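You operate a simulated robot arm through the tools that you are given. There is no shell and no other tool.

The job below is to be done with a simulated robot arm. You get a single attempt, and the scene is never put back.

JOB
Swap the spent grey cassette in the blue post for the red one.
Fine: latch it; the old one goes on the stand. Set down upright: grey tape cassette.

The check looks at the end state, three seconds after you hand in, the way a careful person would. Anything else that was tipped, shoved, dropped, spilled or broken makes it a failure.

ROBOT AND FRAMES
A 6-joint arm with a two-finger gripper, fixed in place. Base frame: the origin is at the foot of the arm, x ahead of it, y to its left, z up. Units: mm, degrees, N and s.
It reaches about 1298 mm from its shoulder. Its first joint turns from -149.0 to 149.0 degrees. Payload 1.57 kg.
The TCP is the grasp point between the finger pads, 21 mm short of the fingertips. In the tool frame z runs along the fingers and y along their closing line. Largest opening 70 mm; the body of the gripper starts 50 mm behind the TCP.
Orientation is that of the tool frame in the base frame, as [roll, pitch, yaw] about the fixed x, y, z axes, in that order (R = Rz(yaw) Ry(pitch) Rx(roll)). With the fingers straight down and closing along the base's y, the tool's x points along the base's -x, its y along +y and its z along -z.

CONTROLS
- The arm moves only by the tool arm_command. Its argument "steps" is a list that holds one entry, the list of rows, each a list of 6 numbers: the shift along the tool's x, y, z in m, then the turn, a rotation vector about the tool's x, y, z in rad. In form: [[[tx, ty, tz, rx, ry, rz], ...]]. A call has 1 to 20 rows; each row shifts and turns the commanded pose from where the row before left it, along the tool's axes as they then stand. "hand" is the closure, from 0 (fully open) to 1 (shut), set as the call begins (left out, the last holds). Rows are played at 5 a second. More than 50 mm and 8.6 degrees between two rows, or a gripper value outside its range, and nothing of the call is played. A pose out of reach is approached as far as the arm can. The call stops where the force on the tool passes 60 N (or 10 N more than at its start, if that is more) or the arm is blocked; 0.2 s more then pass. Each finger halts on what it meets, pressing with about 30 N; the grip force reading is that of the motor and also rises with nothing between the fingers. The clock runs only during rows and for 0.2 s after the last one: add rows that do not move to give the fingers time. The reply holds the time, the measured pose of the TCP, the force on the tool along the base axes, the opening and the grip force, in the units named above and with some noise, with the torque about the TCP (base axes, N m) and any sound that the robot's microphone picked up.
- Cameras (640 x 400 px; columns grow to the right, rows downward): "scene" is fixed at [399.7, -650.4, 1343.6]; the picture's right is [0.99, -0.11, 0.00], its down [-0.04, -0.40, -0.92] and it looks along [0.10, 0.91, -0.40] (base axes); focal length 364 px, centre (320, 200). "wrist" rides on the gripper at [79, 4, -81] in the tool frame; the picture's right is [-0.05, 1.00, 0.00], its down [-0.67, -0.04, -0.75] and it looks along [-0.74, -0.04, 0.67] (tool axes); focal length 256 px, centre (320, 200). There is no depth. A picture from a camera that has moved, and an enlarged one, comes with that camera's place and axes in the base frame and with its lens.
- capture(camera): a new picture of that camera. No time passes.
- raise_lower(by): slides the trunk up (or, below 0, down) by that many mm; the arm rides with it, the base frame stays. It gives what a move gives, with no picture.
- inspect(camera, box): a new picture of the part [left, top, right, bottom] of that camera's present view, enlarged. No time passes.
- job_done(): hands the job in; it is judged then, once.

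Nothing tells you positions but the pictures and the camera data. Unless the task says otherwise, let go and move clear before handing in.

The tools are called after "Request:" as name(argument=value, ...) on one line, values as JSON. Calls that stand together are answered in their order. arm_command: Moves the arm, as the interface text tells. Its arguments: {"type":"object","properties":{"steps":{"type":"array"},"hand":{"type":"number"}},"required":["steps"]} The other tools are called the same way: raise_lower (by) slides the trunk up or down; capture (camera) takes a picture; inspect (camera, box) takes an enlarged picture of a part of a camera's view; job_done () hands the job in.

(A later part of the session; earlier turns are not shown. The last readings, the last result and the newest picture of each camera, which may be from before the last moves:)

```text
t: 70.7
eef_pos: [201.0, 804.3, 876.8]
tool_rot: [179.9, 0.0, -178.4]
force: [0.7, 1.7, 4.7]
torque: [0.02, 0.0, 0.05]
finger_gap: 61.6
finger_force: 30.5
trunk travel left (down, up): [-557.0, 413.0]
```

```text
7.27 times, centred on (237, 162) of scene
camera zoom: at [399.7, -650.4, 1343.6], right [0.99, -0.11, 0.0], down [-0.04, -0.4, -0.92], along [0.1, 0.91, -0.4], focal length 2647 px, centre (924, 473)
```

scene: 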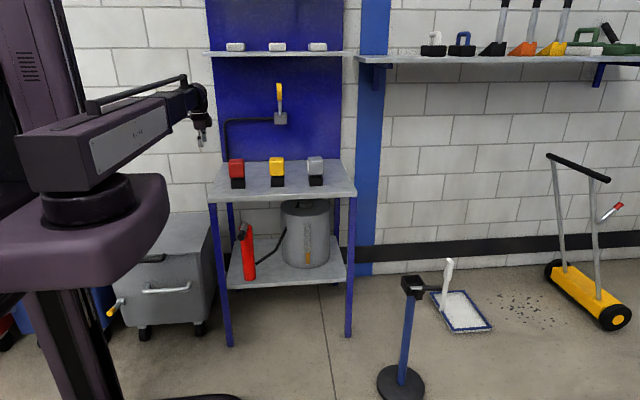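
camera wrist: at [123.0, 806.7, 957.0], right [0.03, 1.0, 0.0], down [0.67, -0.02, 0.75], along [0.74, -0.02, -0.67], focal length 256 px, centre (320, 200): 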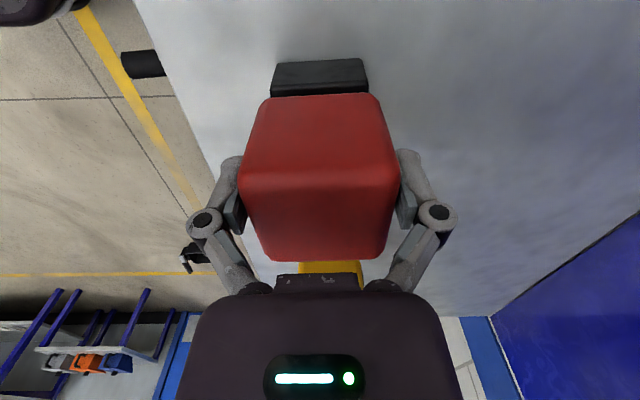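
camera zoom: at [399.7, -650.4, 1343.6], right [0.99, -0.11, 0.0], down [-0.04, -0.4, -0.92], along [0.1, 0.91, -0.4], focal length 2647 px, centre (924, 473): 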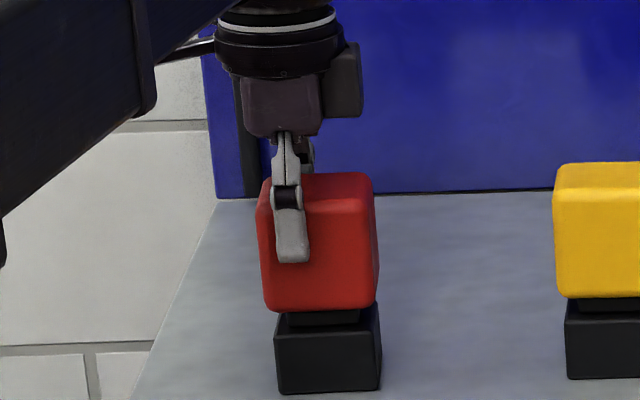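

Grip on red is 61.6 mm at 30 N, and the view is the same as it was with grey. I'll lift, carry it to the post, then turn 91° so the label faces −x.

Request:
raise_lower(by=8)

Request:
raise_lower(by=122)

Request:
arm_command(steps=[[[-0.03206, -0.02153, 0, 0, 0, 0], [-0.03206, -0.02153, 0, 0, 0, 0], [-0.03206, -0.02153, 0, 0, 0, 0], [-0.03206, -0.02153, 0, 0, 0, 0], [-0.03206, -0.02153, 0, 0, 0, 0], [-0.03206, -0.02153, 0, 0, 0, 0], [-0.03206, -0.02153, 0, 0, 0, 0], [-0.03206, -0.02153, 0, 0, 0, 0], [-0.03206, -0.02153, 0, 0, 0, 0], [-0.03206, -0.02153, 0, 0, 0, 0], [-0.03206, -0.02153, 0, 0, 0, 0], [-0.03206, -0.02153, 0, 0, 0, 0], [-0.03206, -0.02153, 0, 0, 0, 0], [-0.03206, -0.02153, 0, 0, 0, 0], [-0.03206, -0.02153, 0, 0, 0, 0], [-0.03206, -0.02153, 0, 0, 0, 0], [-0.03206, -0.02153, 0, 0, 0, 0], [-0.03206, -0.02153, 0, 0, 0, 0], [-0.03206, -0.02153, 0, 0, 0, 0], [-0.03206, -0.02153, 0, 0, 0, 0]]])

Request:
arm_command(steps=[[[0, 0, 0, 0, 0, -0.1444], [0, 0, 0, 0, 0, -0.1444], [0, 0, 0, 0, 0, -0.1444], [0, 0, 0, 0, 0, -0.1444], [0, 0, 0, 0, 0, -0.1444], [0, 0, 0, 0, 0, -0.1444], [0, 0, 0, 0, 0, -0.1444], [0, 0, 0, 0, 0, -0.1444], [0, 0, 0, 0, 0, -0.1444], [0, 0, 0, 0, 0, -0.1444], [0, 0, 0, 0, 0, -0.1444], [0, 0, 0, 0, 0, 0]]])

Request:
capture(camera="scene")

Request:
capture(camera="wrist")

```text
t: 71.3
eef_pos: [201.5, 804.8, 883.7]
tool_rot: [-180.0, 0.0, -178.3]
force: [0.2, -0.4, -1.8]
torque: [-0.01, 0.02, 0.0]
finger_gap: 61.7
finger_force: 30.2
trunk travel left (down, up): [-565.0, 405.0]
```

```text
t: 72.8
eef_pos: [201.6, 804.5, 1005.9]
tool_rot: [179.9, 0.0, -178.4]
force: [0.7, -0.1, -2.2]
torque: [-0.01, 0.02, 0.01]
finger_gap: 61.6
finger_force: 30.3
trunk travel left (down, up): [-687.0, 283.0]
```

```text
t: 77.0
eef_pos: [859.9, 392.8, 1005.7]
tool_rot: [179.9, 0.0, -178.4]
force: [0.5, 0.4, -2.2]
torque: [0.0, 0.02, 0.04]
finger_gap: 61.5
finger_force: 29.8
trunk travel left (down, up): [-687.0, 283.0]
```

```text
t: 79.6
eef_pos: [856.4, 391.3, 1006.8]
tool_rot: [180.0, 0.0, -87.4]
force: [1.3, 0.3, -2.2]
torque: [-0.05, 0.0, -0.03]
finger_gap: 61.9
finger_force: 30.2
trunk travel left (down, up): [-687.0, 283.0]
```

```text
taken
```

scene: 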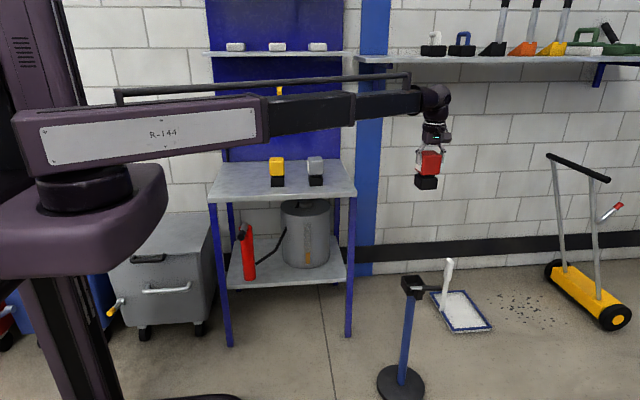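

```text
taken
camera wrist: at [856.2, 313.4, 1086.6], right [-1.0, 0.01, 0.0], down [0.0, 0.67, 0.74], along [0.0, 0.74, -0.67], focal length 256 px, centre (320, 200)
```

wrist: 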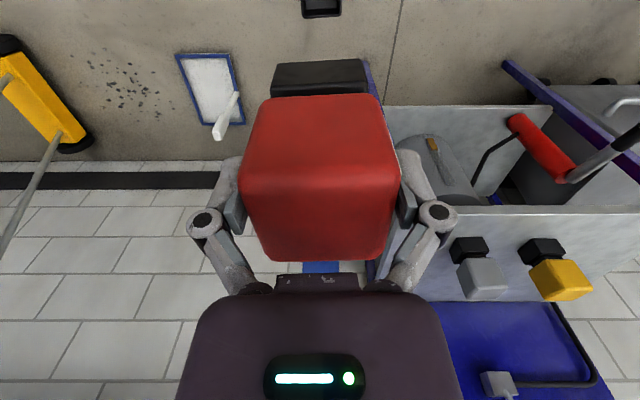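

Request:
arm_command(steps=[[[0, 0.0008, 0, 0, 0, 0], [0, 0, 0, 0, 0, 0]]])

Request:
raise_lower(by=-300)

Request:
raise_lower(by=-32)

Request:
capture(camera="wrist")

Request:
inspect(camera="scene", box=[380, 225, 476, 295])

Request:
inspect(camera="wrist", box=[250, 0, 390, 110])

```text
t: 80.2
eef_pos: [854.7, 390.8, 1005.3]
tool_rot: [-179.9, -0.1, -87.4]
force: [0.2, -0.4, -3.3]
torque: [-0.02, -0.01, -0.01]
finger_gap: 61.4
finger_force: 30.4
trunk travel left (down, up): [-687.0, 283.0]
```

```text
t: 83.2
eef_pos: [854.6, 392.4, 706.5]
tool_rot: [-180.0, 0.0, -87.4]
force: [-0.6, -0.1, -1.8]
torque: [-0.03, 0.0, 0.0]
finger_gap: 61.6
finger_force: 30.1
trunk travel left (down, up): [-387.0, 583.0]
```

```text
t: 84.0
eef_pos: [855.3, 393.6, 673.8]
tool_rot: [180.0, 0.0, -87.4]
force: [0.0, -0.6, -1.8]
torque: [0.02, -0.02, -0.02]
finger_gap: 61.7
finger_force: 29.4
trunk travel left (down, up): [-355.0, 615.0]
```

```text
taken
camera wrist: at [854.9, 313.7, 754.6], right [-1.0, 0.01, 0.0], down [0.01, 0.67, 0.74], along [0.01, 0.74, -0.67], focal length 256 px, centre (320, 200)
```

wrist: 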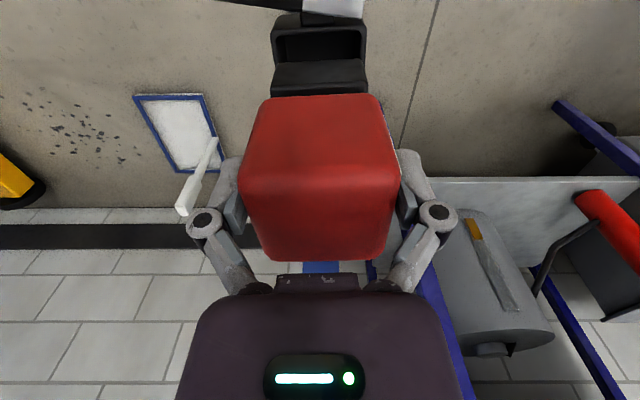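

```text
5.71 times, centred on (428, 260) of scene
camera zoom: at [399.7, -650.4, 1343.6], right [0.99, -0.11, 0.0], down [-0.04, -0.4, -0.92], along [0.1, 0.91, -0.4], focal length 2080 px, centre (-297, -143)
```

zoom: 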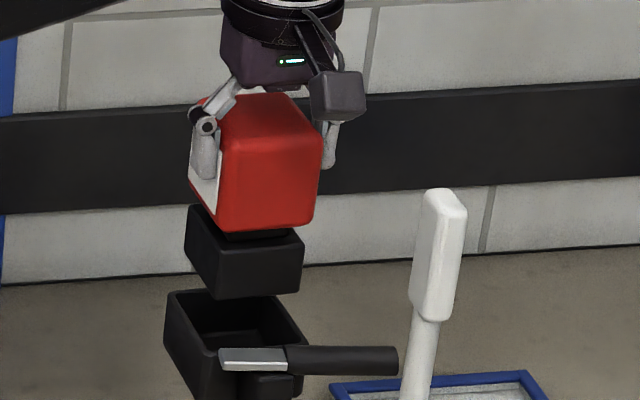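

```text
3.64 times, centred on (320, 55) of wrist
camera zoom: at [854.9, 313.7, 754.6], right [-1.0, 0.01, 0.0], down [0.01, 0.67, 0.74], along [0.01, 0.74, -0.67], focal length 931 px, centre (320, 727)
```

zoom: 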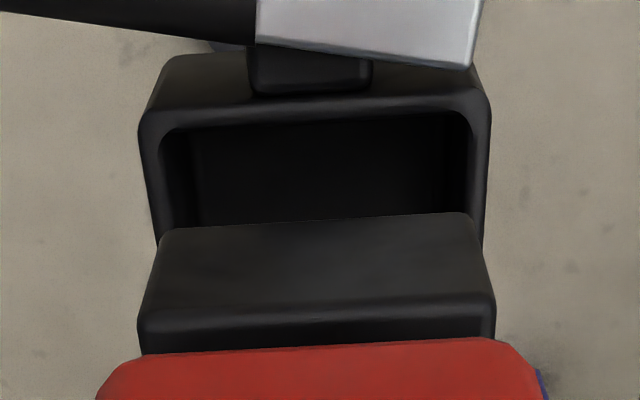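

Request:
arm_command(steps=[[[0.0004, -0.0012, 0, 0, 0, 0], [0, 0, 0, 0, 0, 0]]])

Request:
raise_lower(by=-20)

Request:
inspect(camera="scene", box=[390, 245, 454, 295])

Request:
inspect(camera="wrist", box=[250, 0, 390, 110])

```text
t: 84.6
eef_pos: [855.7, 391.8, 673.9]
tool_rot: [-179.9, 0.0, -87.4]
force: [-0.2, -0.2, -1.6]
torque: [-0.02, 0.01, 0.0]
finger_gap: 61.6
finger_force: 29.9
trunk travel left (down, up): [-355.0, 615.0]
```

```text
t: 85.3
eef_pos: [855.8, 393.0, 652.9]
tool_rot: [-180.0, 0.0, -87.4]
force: [0.5, -0.1, -2.2]
torque: [-0.03, 0.02, -0.02]
finger_gap: 61.6
finger_force: 30.3
trunk travel left (down, up): [-335.0, 635.0]
```

```text
8.00 times, centred on (422, 270) of scene
camera zoom: at [399.7, -650.4, 1343.6], right [0.99, -0.11, 0.0], down [-0.04, -0.4, -0.92], along [0.1, 0.91, -0.4], focal length 2911 px, centre (-496, -360)
```

zoom: 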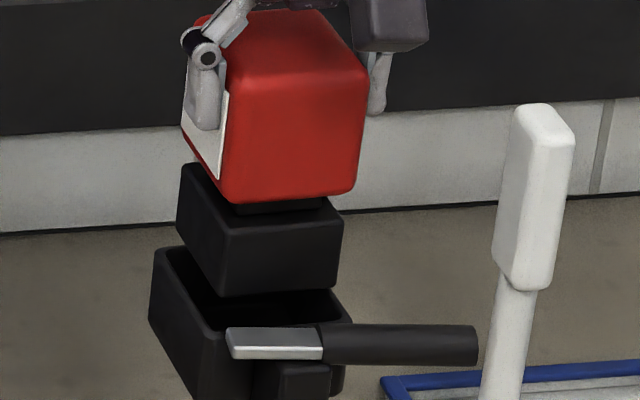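

```text
3.64 times, centred on (320, 55) of wrist
camera zoom: at [856.0, 313.7, 734.6], right [-1.0, 0.01, 0.0], down [0.01, 0.67, 0.74], along [0.01, 0.74, -0.67], focal length 931 px, centre (320, 727)
```

zoom: 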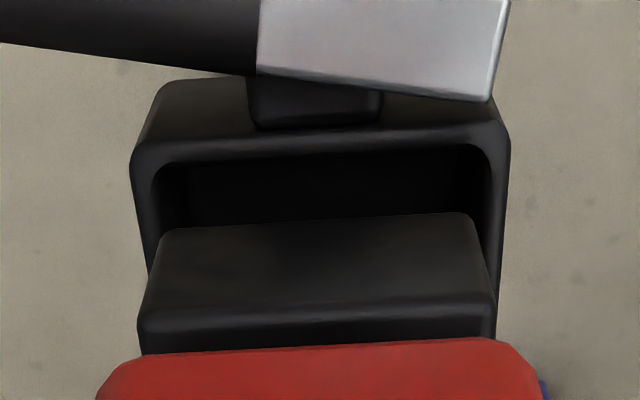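

Request:
raise_lower(by=-12)

Request:
inspect(camera="scene", box=[394, 262, 434, 294])

Request:
inspect(camera="wrist", box=[250, 10, 390, 110])

```text
t: 85.9
eef_pos: [857.0, 392.0, 641.4]
tool_rot: [180.0, 0.0, -87.4]
force: [0.3, 0.1, -0.9]
torque: [0.13, 0.07, -0.01]
finger_gap: 61.7
finger_force: 29.7
trunk travel left (down, up): [-323.0, 647.0]
```

```text
12.50 times, centred on (414, 278) of scene
camera zoom: at [399.7, -650.4, 1343.6], right [0.99, -0.11, 0.0], down [-0.04, -0.4, -0.92], along [0.1, 0.91, -0.4], focal length 4549 px, centre (-855, -775)
```

zoom: 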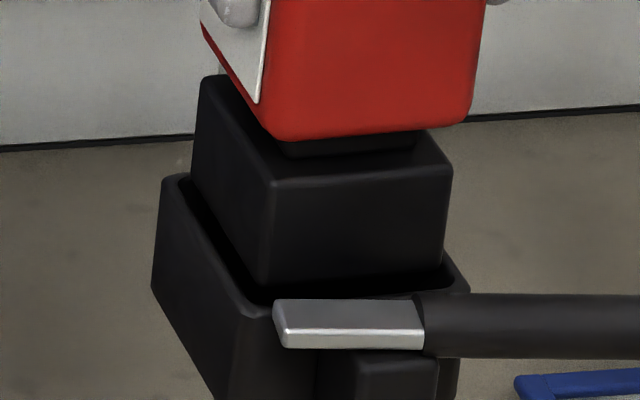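

```text
4.00 times, centred on (320, 60) of wrist
camera zoom: at [855.9, 313.6, 722.8], right [-1.0, 0.01, 0.0], down [0.01, 0.67, 0.74], along [0.01, 0.74, -0.67], focal length 1024 px, centre (320, 760)
```

zoom: 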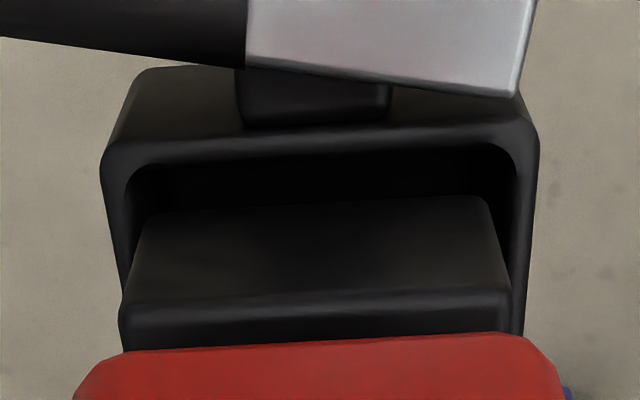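

Request:
raise_lower(by=3)

Request:
arm_command(steps=[[[0, 0.0008, 0, 0, 0, 0], [0, 0, 0, 0, 0, 0]]])

Request:
raise_lower(by=-4)

Request:
inspect(camera="wrist", box=[250, 10, 390, 110])

Request:
inspect(camera="scene", box=[394, 262, 434, 294])

```text
t: 86.4
eef_pos: [854.8, 391.7, 645.3]
tool_rot: [180.0, 0.0, -87.4]
force: [0.0, 0.1, -2.8]
torque: [-0.04, -0.04, 0.01]
finger_gap: 61.5
finger_force: 30.1
trunk travel left (down, up): [-326.0, 644.0]
```

```text
t: 87.0
eef_pos: [855.1, 392.1, 643.8]
tool_rot: [179.9, -0.2, -87.5]
force: [0.0, -0.3, -2.1]
torque: [-0.01, 0.0, 0.03]
finger_gap: 61.4
finger_force: 30.0
trunk travel left (down, up): [-326.0, 644.0]
```

```text
t: 87.5
eef_pos: [855.9, 393.4, 641.4]
tool_rot: [-180.0, 0.0, -87.4]
force: [1.7, -0.3, 8.6]
torque: [0.36, 0.1, -0.1]
finger_gap: 61.6
finger_force: 29.8
trunk travel left (down, up): [-322.0, 648.0]
```

```text
4.00 times, centred on (320, 60) of wrist
camera zoom: at [854.7, 313.6, 722.6], right [-1.0, 0.01, 0.0], down [0.01, 0.67, 0.75], along [0.01, 0.75, -0.67], focal length 1024 px, centre (320, 760)
```

zoom: 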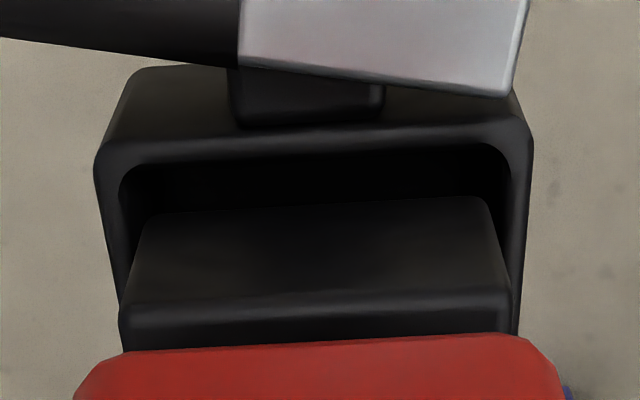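

```text
12.50 times, centred on (414, 278) of scene
camera zoom: at [399.7, -650.4, 1343.6], right [0.99, -0.11, 0.0], down [-0.04, -0.4, -0.92], along [0.1, 0.91, -0.4], focal length 4549 px, centre (-855, -775)
```

zoom: 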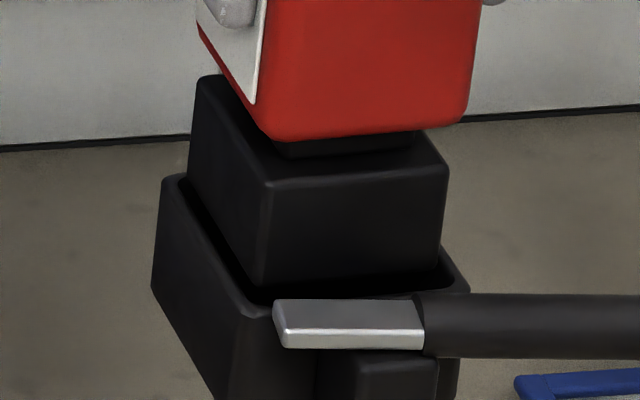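

The foot's back edge is touching the back rim, judging by the torque about x. I'll lift, shift 2 mm toward −y and retry.

Request:
raise_lower(by=4)

Request:
arm_command(steps=[[[0.002, 0, 0, 0, 0, 0], [0, 0, 0, 0, 0, 0]]])

Request:
raise_lower(by=-4)

```text
t: 88.0
eef_pos: [855.3, 393.1, 645.0]
tool_rot: [180.0, 0.1, -87.4]
force: [-1.0, -0.2, -1.7]
torque: [-0.01, 0.0, 0.04]
finger_gap: 61.5
finger_force: 30.4
trunk travel left (down, up): [-326.0, 644.0]
```

```text
t: 88.7
eef_pos: [855.2, 390.7, 644.8]
tool_rot: [180.0, 0.1, -87.4]
force: [0.1, -0.6, -2.1]
torque: [-0.01, -0.02, 0.02]
finger_gap: 61.4
finger_force: 30.5
trunk travel left (down, up): [-326.0, 644.0]
```

```text
t: 89.2
eef_pos: [855.3, 391.4, 639.7]
tool_rot: [180.0, -0.1, -87.4]
force: [0.2, 0.1, -2.4]
torque: [-0.06, -0.01, 0.01]
finger_gap: 61.1
finger_force: 30.6
trunk travel left (down, up): [-322.0, 648.0]
```

No contact this time at the same depth. I'll continue down in small steps.

Request:
raise_lower(by=-4)

Request:
inspect(camera="wrist", box=[250, 10, 390, 110])

Request:
inspect(camera="scene", box=[394, 262, 434, 294])

```text
t: 89.7
eef_pos: [854.8, 390.9, 636.5]
tool_rot: [179.9, 0.0, -87.4]
force: [-0.6, 0.3, -2.9]
torque: [0.01, 0.04, 0.0]
finger_gap: 61.3
finger_force: 30.0
trunk travel left (down, up): [-318.0, 652.0]
```

```text
4.00 times, centred on (320, 60) of wrist
camera zoom: at [855.0, 311.8, 717.6], right [-1.0, 0.01, 0.0], down [0.01, 0.67, 0.74], along [0.01, 0.74, -0.67], focal length 1024 px, centre (320, 760)
```

zoom: 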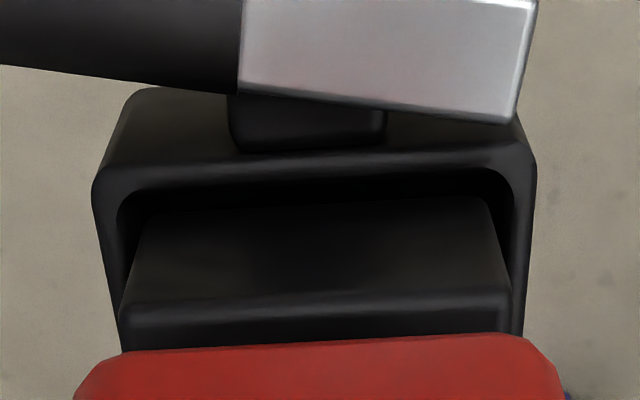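

```text
12.50 times, centred on (414, 278) of scene
camera zoom: at [399.7, -650.4, 1343.6], right [0.99, -0.11, 0.0], down [-0.04, -0.4, -0.92], along [0.1, 0.91, -0.4], focal length 4549 px, centre (-855, -775)
```

zoom: 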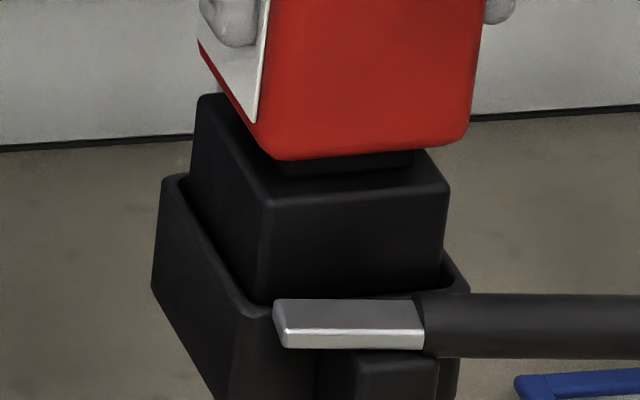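

Request:
arm_command(steps=[[[0, -0.0006, 0, 0, 0, 0], [0, 0, 0, 0, 0, 0]]])

Request:
raise_lower(by=-6)

Request:
raise_lower(by=-6)

Request:
inspect(camera="scene", box=[394, 262, 434, 294])

```text
t: 90.3
eef_pos: [855.5, 390.4, 636.5]
tool_rot: [-180.0, 0.0, -87.4]
force: [-0.3, 0.6, -2.5]
torque: [0.0, 0.01, 0.0]
finger_gap: 61.5
finger_force: 29.8
trunk travel left (down, up): [-318.0, 652.0]
```

```text
t: 90.9
eef_pos: [855.0, 391.0, 629.8]
tool_rot: [179.9, 0.0, -87.5]
force: [0.4, 0.7, -1.7]
torque: [0.01, 0.01, 0.01]
finger_gap: 61.4
finger_force: 30.1
trunk travel left (down, up): [-312.0, 658.0]
```

```text
t: 91.4
eef_pos: [855.4, 391.6, 624.9]
tool_rot: [180.0, 0.0, -87.3]
force: [-0.1, 0.5, -1.6]
torque: [-0.04, 0.01, 0.03]
finger_gap: 61.5
finger_force: 29.8
trunk travel left (down, up): [-306.0, 664.0]
```

```text
12.50 times, centred on (414, 278) of scene
camera zoom: at [399.7, -650.4, 1343.6], right [0.99, -0.11, 0.0], down [-0.04, -0.4, -0.92], along [0.1, 0.91, -0.4], focal length 4549 px, centre (-855, -775)
```

zoom: 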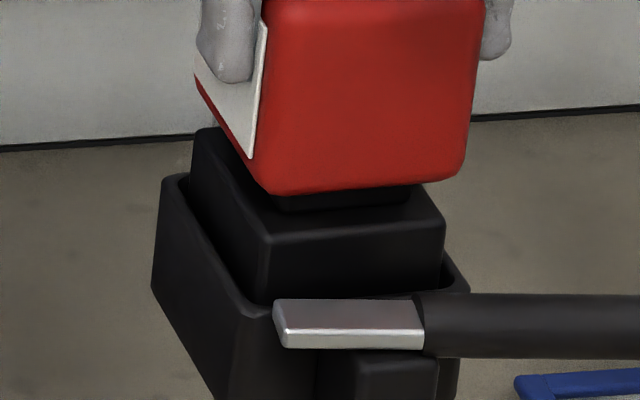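

Request:
raise_lower(by=-6)

Request:
raise_lower(by=-6)

Request:
raise_lower(by=-5)

Request:
inspect(camera="scene", box=[394, 262, 434, 294])

```text
t: 92.0
eef_pos: [855.3, 390.5, 618.8]
tool_rot: [-179.9, 0.0, -87.3]
force: [0.0, 0.3, -1.7]
torque: [-0.04, -0.02, -0.04]
finger_gap: 61.5
finger_force: 30.2
trunk travel left (down, up): [-300.0, 670.0]
```

```text
t: 92.5
eef_pos: [855.4, 390.8, 612.5]
tool_rot: [180.0, -0.1, -87.4]
force: [-1.1, -0.5, -1.7]
torque: [0.0, 0.03, 0.0]
finger_gap: 61.5
finger_force: 30.2
trunk travel left (down, up): [-294.0, 676.0]
```

```text
t: 93.0
eef_pos: [856.1, 390.2, 607.9]
tool_rot: [180.0, 0.0, -87.4]
force: [0.3, 0.5, -2.0]
torque: [0.0, 0.0, -0.01]
finger_gap: 61.5
finger_force: 30.1
trunk travel left (down, up): [-289.0, 681.0]
```

```text
12.50 times, centred on (414, 278) of scene
camera zoom: at [399.7, -650.4, 1343.6], right [0.99, -0.11, 0.0], down [-0.04, -0.4, -0.92], along [0.1, 0.91, -0.4], focal length 4549 px, centre (-855, -775)
```

zoom: 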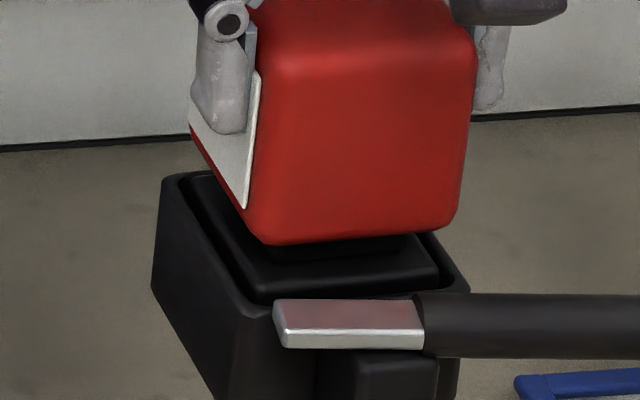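

Request:
raise_lower(by=-1.5)

Request:
raise_lower(by=-1)

```text
t: 93.6
eef_pos: [855.8, 390.5, 605.1]
tool_rot: [-180.0, 0.0, -87.4]
force: [1.0, -0.2, -2.0]
torque: [0.0, 0.0, -0.03]
finger_gap: 61.4
finger_force: 30.3
trunk travel left (down, up): [-288.0, 682.0]
```

```text
t: 94.1
eef_pos: [854.5, 390.8, 605.5]
tool_rot: [-179.9, 0.0, -87.4]
force: [1.9, 1.2, 6.2]
torque: [-0.11, -0.04, 0.03]
finger_gap: 61.5
finger_force: 30.0
trunk travel left (down, up): [-287.0, 683.0]
```

Red is seated, with contact at exactly the height where grey sat. I'll open, rise clear and inspect.

Request:
arm_command(steps=[[[0, 0, 0, 0, 0, 0], [0, 0, 0, 0, 0, 0], [0, 0, 0, 0, 0, 0], [0, 0, 0, 0, 0, 0]]], hand=0)

Request:
raise_lower(by=100)

Request:
inspect(camera="scene", box=[390, 245, 454, 295])

Request:
capture(camera="wrist")

```text
t: 95.1
eef_pos: [855.6, 389.3, 604.1]
tool_rot: [-180.0, 0.1, -87.5]
force: [0.0, -0.6, 0.2]
torque: [-0.01, -0.01, 0.0]
finger_gap: 70.1
finger_force: 0.1
trunk travel left (down, up): [-287.0, 683.0]
```

```text
t: 96.4
eef_pos: [856.0, 390.2, 705.4]
tool_rot: [180.0, -0.1, -87.3]
force: [-0.9, -0.1, -0.2]
torque: [0.0, -0.02, 0.04]
finger_gap: 70.0
finger_force: 0.0
trunk travel left (down, up): [-387.0, 583.0]
```

```text
8.00 times, centred on (422, 270) of scene
camera zoom: at [399.7, -650.4, 1343.6], right [0.99, -0.11, 0.0], down [-0.04, -0.4, -0.92], along [0.1, 0.91, -0.4], focal length 2911 px, centre (-496, -360)
```

zoom: 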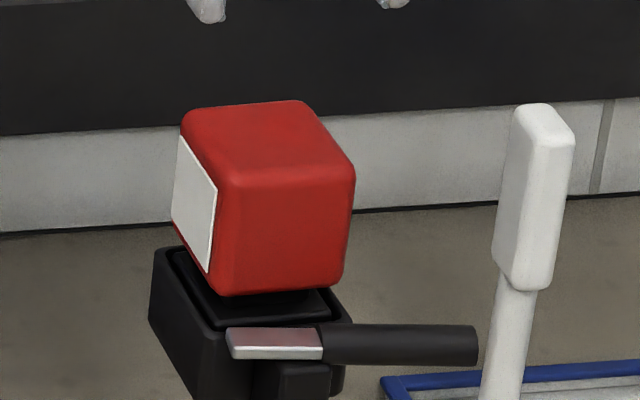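

```text
taken
camera wrist: at [855.2, 311.9, 786.2], right [-1.0, 0.01, 0.0], down [0.01, 0.67, 0.74], along [0.01, 0.74, -0.67], focal length 256 px, centre (320, 200)
```

wrist: 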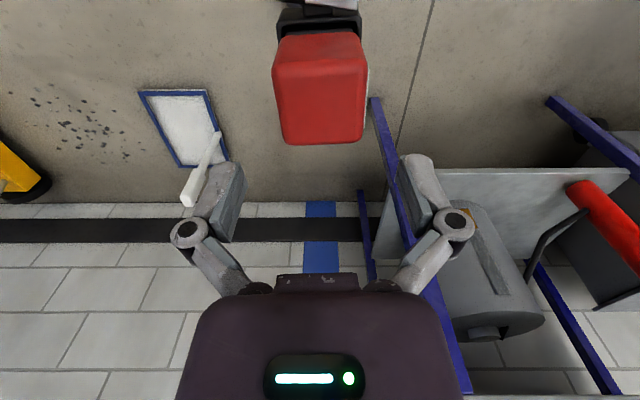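

Red is seated upright with its label on the −x side, the same as grey was. Next is the latch, so I'll go back over the handle at about (916, 343).

Request:
arm_command(steps=[[[0.0241, -0.0292, 0, 0, 0, 0], [0.0241, -0.0292, 0, 0, 0, 0], [0, 0, 0, 0, 0, -0.1376], [0, 0, 0, 0, 0, -0.1376], [0, 0, 0, 0, 0, -0.1376], [0, 0, 0, 0, 0, -0.1376], [0, 0, 0, 0, 0, -0.1376], [0, 0, 0, 0, 0, -0.1376], [0, 0, 0, 0, 0, -0.1376], [0, 0, 0, 0, 0, -0.1376], [0, 0, 0, 0, 0, -0.1376], [0, 0, 0, 0, 0, -0.1376], [0, 0, 0, 0, 0, -0.1376], [0, 0, 0, 0, 0, 0]]])

Request:
capture(camera="wrist")

Request:
inspect(camera="wrist", box=[240, 20, 400, 200])

```text
t: 99.4
eef_pos: [916.1, 345.5, 705.1]
tool_rot: [179.9, 0.0, -0.6]
force: [0.1, -1.5, 0.3]
torque: [-0.01, 0.0, 0.01]
finger_gap: 69.9
finger_force: 0.2
trunk travel left (down, up): [-387.0, 583.0]
```

```text
taken
camera wrist: at [996.2, 340.9, 786.3], right [-0.06, -1.0, 0.0], down [-0.67, 0.04, 0.74], along [-0.74, 0.05, -0.67], focal length 256 px, centre (320, 200)
```

wrist: 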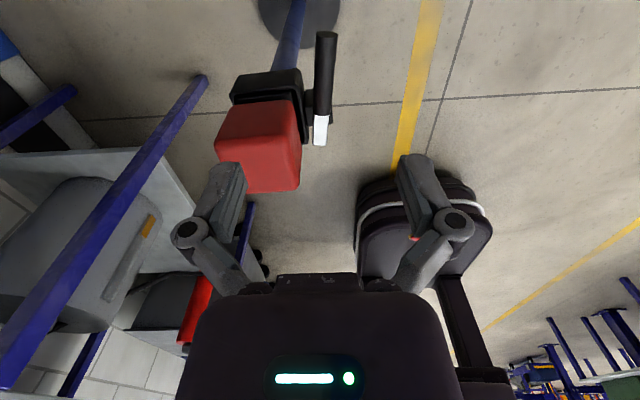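

```text
2.22 times, centred on (320, 110) of wrist
camera zoom: at [996.2, 340.9, 786.3], right [-0.06, -1.0, 0.0], down [-0.67, 0.04, 0.74], along [-0.74, 0.05, -0.67], focal length 569 px, centre (320, 400)
```

zoom: 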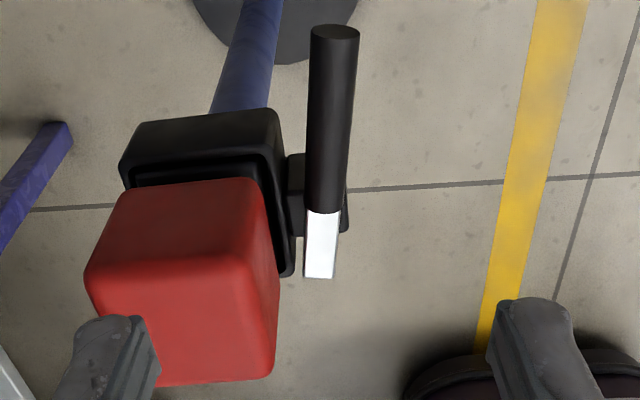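

Request:
arm_command(steps=[[[0, 0.004, 0, 0, 0, 0], [0, 0, 0, 0, 0, 0]]])

Request:
raise_lower(by=-100)

Request:
raise_lower(by=-51)

Request:
arm_command(steps=[[[0, 0, 0, 0, 0, 0], [0, 0, 0, 0, 0, 0], [0, 0, 0, 0, 0, 0], [0, 0, 0, 0, 0, 0]]], hand=0.63)

Request:
capture(camera="wrist")

Request:
inspect(camera="scene", box=[390, 240, 460, 300])

```text
t: 100.0
eef_pos: [916.0, 341.0, 704.5]
tool_rot: [180.0, 0.0, -0.7]
force: [0.0, 1.1, -0.8]
torque: [-0.02, 0.0, 0.0]
finger_gap: 70.1
finger_force: 0.1
trunk travel left (down, up): [-387.0, 583.0]
```

```text
t: 101.3
eef_pos: [915.3, 339.8, 606.0]
tool_rot: [180.0, 0.0, -0.7]
force: [-0.5, -0.2, -0.1]
torque: [0.01, 0.04, 0.03]
finger_gap: 69.9
finger_force: 0.0
trunk travel left (down, up): [-287.0, 683.0]
```

```text
t: 102.2
eef_pos: [916.5, 342.2, 554.4]
tool_rot: [180.0, 0.0, -0.6]
force: [0.0, -0.6, -0.6]
torque: [0.02, 0.01, -0.04]
finger_gap: 69.8
finger_force: 0.0
trunk travel left (down, up): [-236.0, 734.0]
```

```text
t: 103.2
eef_pos: [916.2, 342.1, 553.7]
tool_rot: [180.0, 0.0, -0.7]
force: [0.7, -0.7, -0.2]
torque: [0.02, 0.0, -0.01]
finger_gap: 25.8
finger_force: 0.0
trunk travel left (down, up): [-236.0, 734.0]
```

```text
taken
camera wrist: at [995.9, 336.7, 635.3], right [-0.07, -1.0, 0.0], down [-0.67, 0.04, 0.74], along [-0.74, 0.05, -0.67], focal length 256 px, centre (320, 200)
```

wrist: 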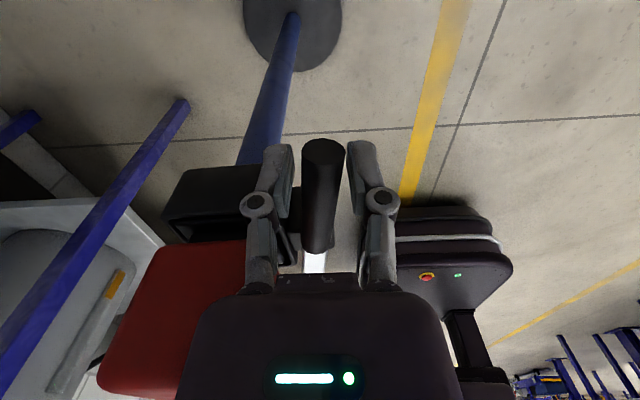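

```text
6.67 times, centred on (425, 270) of scene
camera zoom: at [399.7, -650.4, 1343.6], right [0.99, -0.11, 0.0], down [-0.04, -0.4, -0.92], along [0.1, 0.91, -0.4], focal length 2426 px, centre (-380, -267)
```

zoom: 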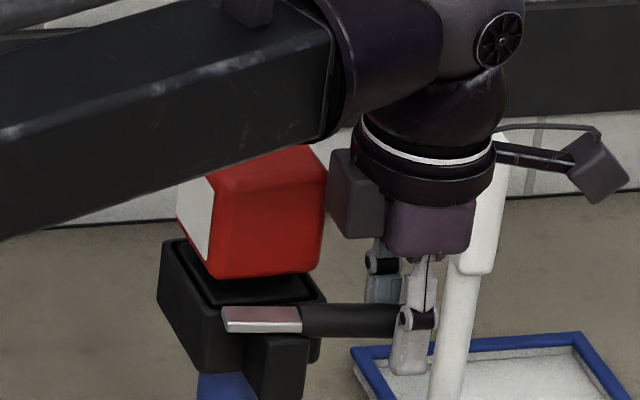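

The handle is caged. I'll swing it back along the arc toward −y.

Request:
arm_command(steps=[[[-0.0006, 0.0085, 0, 0, 0, 0.13], [-0.0006, 0.0085, 0, 0, 0, 0.13], [-0.0006, 0.0085, 0, 0, 0, 0.13], [-0.0006, 0.0085, 0, 0, 0, 0.13], [0, 0, 0, 0, 0, 0]]])

Request:
arm_command(steps=[[[-0.0006, 0.0085, 0, 0, 0, 0.13], [-0.0006, 0.0085, 0, 0, 0, 0.13], [-0.0006, 0.0085, 0, 0, 0, 0.13], [-0.0006, 0.0085, 0, 0, 0, 0.13], [0, 0, 0, 0, 0, 0]]])

Request:
inspect(camera="scene", box=[390, 240, 460, 300])

Request:
inspect(camera="wrist", box=[240, 100, 400, 280])

```text
t: 104.5
eef_pos: [906.6, 308.0, 554.8]
tool_rot: [-180.0, 0.0, -30.6]
force: [0.1, 0.9, 0.7]
torque: [0.01, 0.0, 0.05]
finger_gap: 25.9
finger_force: 0.0
trunk travel left (down, up): [-236.0, 734.0]
```

```text
t: 105.7
eef_pos: [882.1, 284.9, 554.7]
tool_rot: [180.0, 0.0, -60.4]
force: [0.6, 0.1, 0.4]
torque: [-0.01, -0.03, 0.02]
finger_gap: 25.8
finger_force: 0.1
trunk travel left (down, up): [-236.0, 734.0]
```

```text
6.67 times, centred on (425, 270) of scene
camera zoom: at [399.7, -650.4, 1343.6], right [0.99, -0.11, 0.0], down [-0.04, -0.4, -0.92], along [0.1, 0.91, -0.4], focal length 2426 px, centre (-380, -267)
```

zoom: 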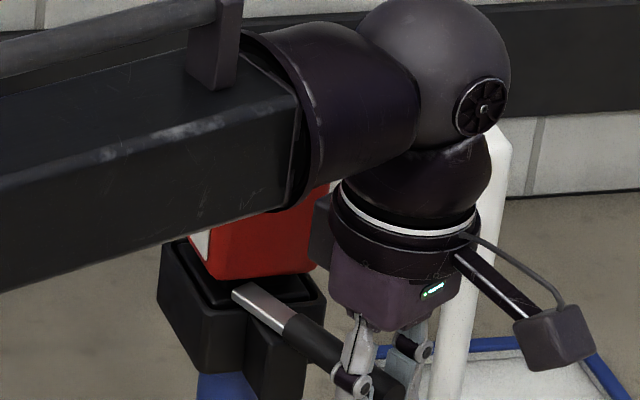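

```text
2.22 times, centred on (320, 190) of wrist
camera zoom: at [918.9, 214.9, 635.3], right [-0.9, -0.45, 0.0], down [-0.3, 0.6, 0.74], along [-0.33, 0.67, -0.67], focal length 569 px, centre (320, 222)
```

zoom: 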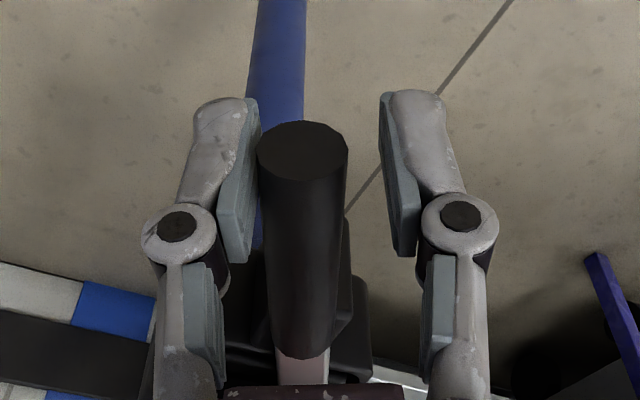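

Request:
arm_command(steps=[[[-0.003, 0.0085, 0, 0, 0, 0.13], [-0.0025, 0.0085, 0, 0, 0, 0.13], [0, 0, 0, 0, 0, 0]]])

Request:
arm_command(steps=[[[-0.0006, 0.006, 0, 0, 0, 0.1], [0, 0, 0, 0, 0, 0]]])

Request:
inspect(camera="wrist", box=[240, 100, 400, 280])

Request:
inspect(camera="scene", box=[390, 240, 460, 300])

```text
t: 106.5
eef_pos: [865.1, 282.4, 554.0]
tool_rot: [179.9, 0.0, -75.2]
force: [0.9, 1.3, -0.3]
torque: [-0.02, 0.01, 0.01]
finger_gap: 25.5
finger_force: 0.0
trunk travel left (down, up): [-236.0, 734.0]
```

```text
t: 107.0
eef_pos: [857.8, 282.7, 554.4]
tool_rot: [-180.0, -0.1, -81.0]
force: [0.3, 0.4, 0.6]
torque: [0.02, 0.01, -0.06]
finger_gap: 26.2
finger_force: 0.2
trunk travel left (down, up): [-236.0, 734.0]
```

```text
2.22 times, centred on (320, 190) of wrist
camera zoom: at [867.5, 204.0, 635.3], right [-0.99, -0.1, 0.0], down [-0.07, 0.66, 0.74], along [-0.08, 0.74, -0.67], focal length 569 px, centre (320, 222)
```

zoom: 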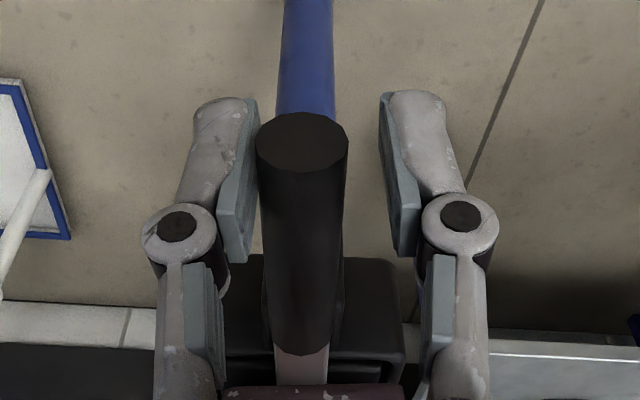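

```text
6.67 times, centred on (425, 270) of scene
camera zoom: at [399.7, -650.4, 1343.6], right [0.99, -0.11, 0.0], down [-0.04, -0.4, -0.92], along [0.1, 0.91, -0.4], focal length 2426 px, centre (-380, -267)
```

zoom: 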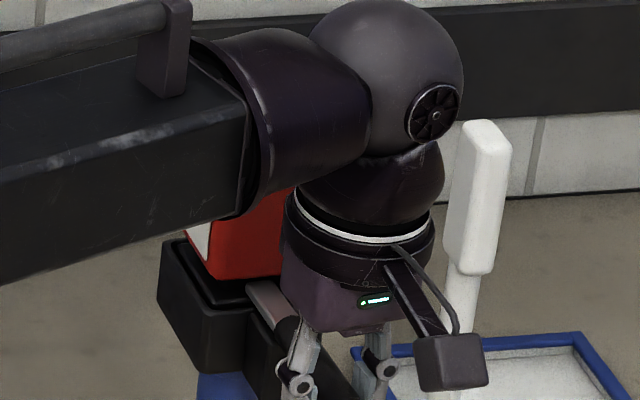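

Request:
arm_command(steps=[[[0, 0.002, 0, 0, 0, 0.05], [0, 0.001, 0, 0, 0, 0.05], [0, 0, 0, 0, 0, 0]]])

Request:
arm_command(steps=[[[0, 0.002, 0, 0, 0, 0.03], [0, 0, 0, 0, 0, 0]]])

Request:
arm_command(steps=[[[0, 0.002, 0, 0, 0, 0.02], [0, 0, 0, 0, 0, 0]]])

Request:
inspect(camera="wrist", box=[240, 100, 400, 280])

```text
t: 107.8
eef_pos: [857.6, 281.8, 554.3]
tool_rot: [179.9, 0.0, -86.7]
force: [-0.1, -0.3, 0.9]
torque: [0.0, -0.01, 0.01]
finger_gap: 26.0
finger_force: 0.0
trunk travel left (down, up): [-236.0, 734.0]
```

```text
t: 108.5
eef_pos: [853.1, 281.6, 555.0]
tool_rot: [179.9, 0.0, -88.5]
force: [4.1, 0.8, 0.1]
torque: [0.02, -0.01, 0.06]
finger_gap: 28.6
finger_force: 2.2
trunk travel left (down, up): [-236.0, 734.0]
```

```text
t: 109.0
eef_pos: [852.7, 281.1, 553.9]
tool_rot: [-179.9, 0.0, -89.6]
force: [3.0, 0.0, 1.8]
torque: [-0.03, -0.01, 0.04]
finger_gap: 28.5
finger_force: 2.1
trunk travel left (down, up): [-236.0, 734.0]
```

```text
2.22 times, centred on (320, 190) of wrist
camera zoom: at [848.9, 202.6, 635.2], right [-1.0, 0.05, 0.0], down [0.03, 0.67, 0.74], along [0.03, 0.74, -0.67], focal length 569 px, centre (320, 222)
```

zoom: 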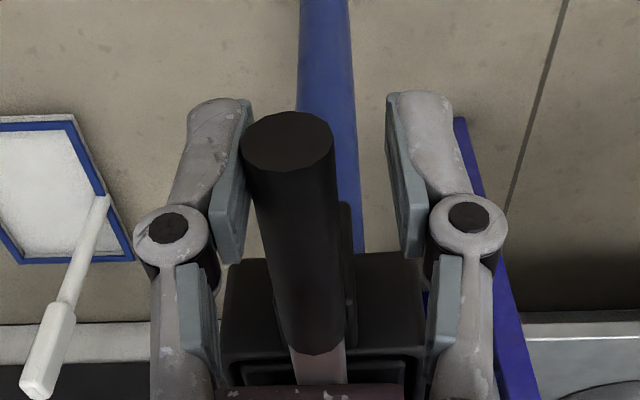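

At about 5° short of the original position I'm meeting 3–4 N of resistance. Before pushing harder I'll rise clear and look at what the tongue is meeting.

Request:
arm_command(steps=[[[0, -0.004, 0, 0, 0, 0], [0, 0, 0, 0, 0, 0]]])

Request:
raise_lower(by=130)

Request:
arm_command(steps=[[[0.04, 0, 0, 0, 0, 0], [0.03, 0, 0, 0, 0, 0], [0, 0, 0, 0, 0, 0]]])

Request:
inspect(camera="wrist", box=[270, 80, 390, 200])

Request:
inspect(camera="scene", box=[394, 255, 442, 292])

```text
t: 109.7
eef_pos: [856.1, 281.7, 554.9]
tool_rot: [180.0, 0.0, -89.6]
force: [0.8, -0.2, -0.1]
torque: [-0.01, 0.02, 0.01]
finger_gap: 26.2
finger_force: 0.1
trunk travel left (down, up): [-236.0, 734.0]
```

```text
t: 111.2
eef_pos: [855.7, 281.6, 683.5]
tool_rot: [-179.9, -0.1, -89.6]
force: [0.7, -0.1, -0.1]
torque: [0.01, -0.03, 0.03]
finger_gap: 26.0
finger_force: 0.2
trunk travel left (down, up): [-366.0, 604.0]
```

```text
t: 112.0
eef_pos: [857.6, 213.5, 683.9]
tool_rot: [180.0, -0.1, -89.5]
force: [0.4, -0.1, -0.1]
torque: [0.01, 0.01, 0.03]
finger_gap: 25.9
finger_force: 0.1
trunk travel left (down, up): [-366.0, 604.0]
```

```text
3.33 times, centred on (330, 140) of wrist
camera zoom: at [854.1, 133.6, 765.3], right [-1.0, 0.05, 0.0], down [0.03, 0.67, 0.74], along [0.03, 0.74, -0.67], focal length 853 px, centre (287, 400)
```

zoom: 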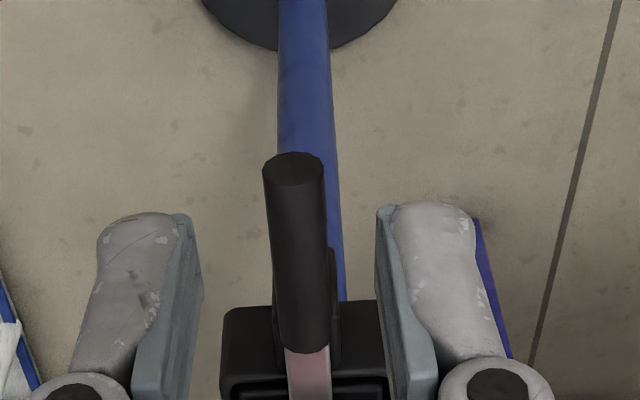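

```text
10.81 times, centred on (418, 274) of scene
camera zoom: at [399.7, -650.4, 1343.6], right [0.99, -0.11, 0.0], down [-0.04, -0.4, -0.92], along [0.1, 0.91, -0.4], focal length 3934 px, centre (-740, -595)
```

zoom: 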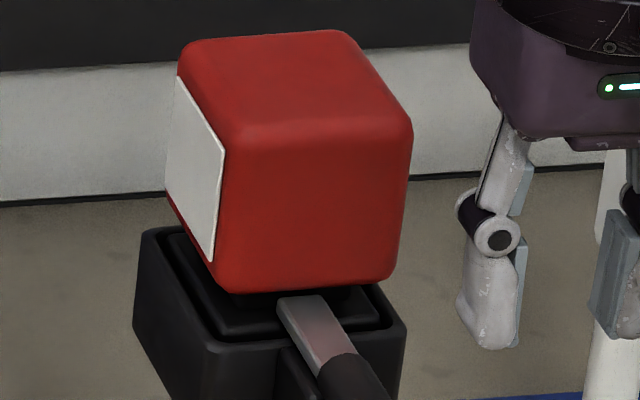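

Request:
inspect(camera="scene", box=[398, 272, 430, 292])

Request:
inspect(camera="scene", box=[388, 250, 448, 304])

Request:
inspect(camera="scene", box=[360, 230, 480, 305])

```text
16.00 times, centred on (414, 282) of scene
camera zoom: at [399.7, -650.4, 1343.6], right [0.99, -0.11, 0.0], down [-0.04, -0.4, -0.92], along [0.1, 0.91, -0.4], focal length 5823 px, centre (-1184, -1112)
```

zoom: 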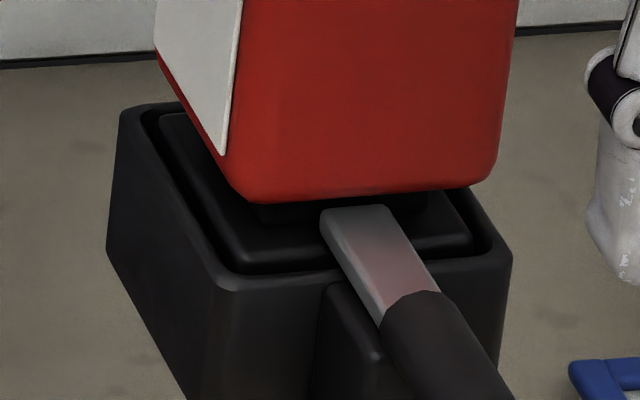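

```text
7.41 times, centred on (418, 277) of scene
camera zoom: at [399.7, -650.4, 1343.6], right [0.99, -0.11, 0.0], down [-0.04, -0.4, -0.92], along [0.1, 0.91, -0.4], focal length 2696 px, centre (-406, -370)
```

zoom: 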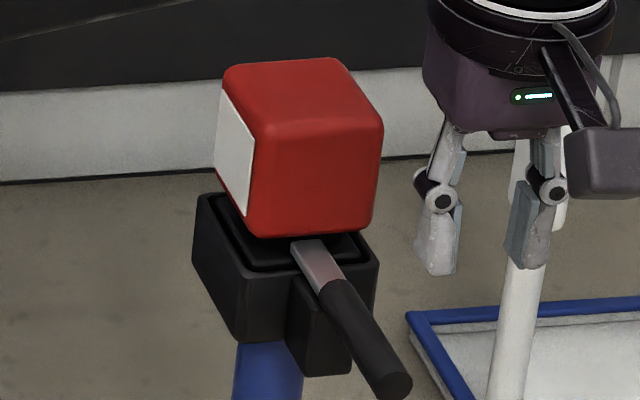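

```text
5.33 times, centred on (420, 268) of scene
camera zoom: at [399.7, -650.4, 1343.6], right [0.99, -0.11, 0.0], down [-0.04, -0.4, -0.92], along [0.1, 0.91, -0.4], focal length 1941 px, centre (-213, -160)
```

zoom: 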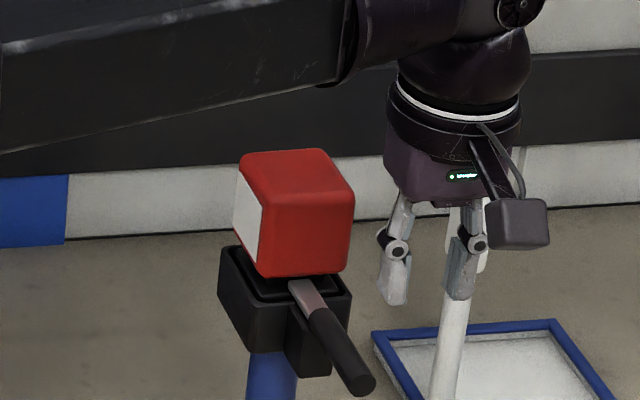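

The post head looks turned about 3° and shifted about 4 mm from the start, probably from my push at the open stop. Relative to the post, the lever is back in its original closed position. To measure the shift properly I'll go back to the earlier viewing pose.

Request:
arm_command(steps=[[[-0.0022, -0.0002, 0, 0, 0, 0.0087], [0, 0, 0, 0, 0, 0]]], hand=0)

Request:
raise_lower(by=59.4)

Request:
capture(camera="wrist")

Request:
inspect(camera="wrist", box=[260, 80, 400, 240])

Request:
inspect(camera="wrist", box=[290, 130, 370, 190])

Request:
capture(camera="scene")

```text
t: 112.6
eef_pos: [856.6, 215.9, 684.1]
tool_rot: [180.0, 0.0, -90.1]
force: [-0.9, -0.1, -0.2]
torque: [-0.01, -0.01, 0.01]
finger_gap: 70.0
finger_force: 0.1
trunk travel left (down, up): [-366.0, 604.0]
```

```text
t: 113.6
eef_pos: [856.7, 214.4, 742.9]
tool_rot: [-179.9, 0.0, -90.1]
force: [0.3, -0.3, -0.2]
torque: [-0.01, -0.02, -0.01]
finger_gap: 70.2
finger_force: 0.1
trunk travel left (down, up): [-425.0, 545.0]
```

```text
taken
camera wrist: at [853.2, 136.0, 824.6], right [-1.0, 0.05, 0.0], down [0.04, 0.67, 0.74], along [0.04, 0.74, -0.67], focal length 256 px, centre (320, 200)
```

wrist: 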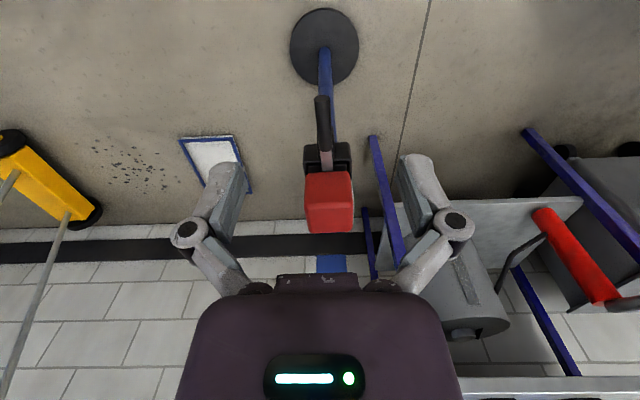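

```text
2.50 times, centred on (330, 160) of wrist
camera zoom: at [853.2, 136.0, 824.6], right [-1.0, 0.05, 0.0], down [0.04, 0.67, 0.74], along [0.04, 0.74, -0.67], focal length 640 px, centre (295, 300)
```

zoom: 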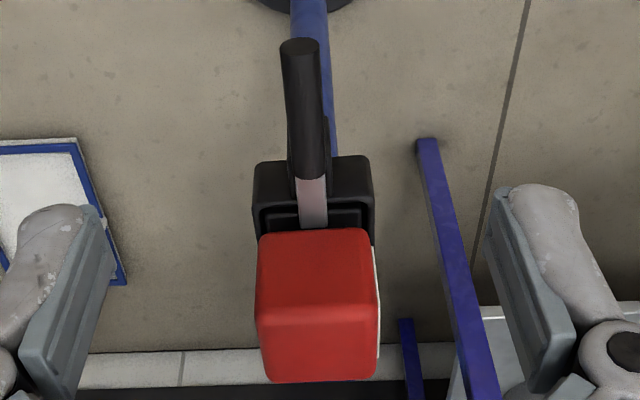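

```text
6.67 times, centred on (330, 160) of wrist
camera zoom: at [853.2, 136.0, 824.6], right [-1.0, 0.05, 0.0], down [0.04, 0.67, 0.74], along [0.04, 0.74, -0.67], focal length 1707 px, centre (253, 467)
```

zoom: 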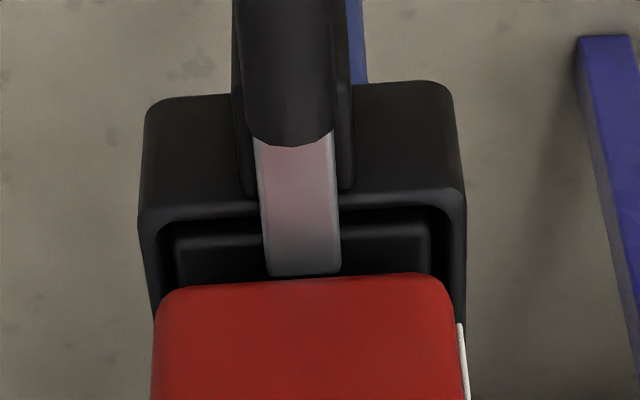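

```text
taken
```

scene: 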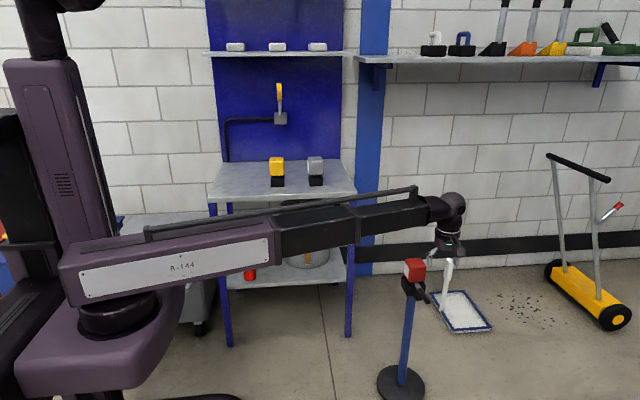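

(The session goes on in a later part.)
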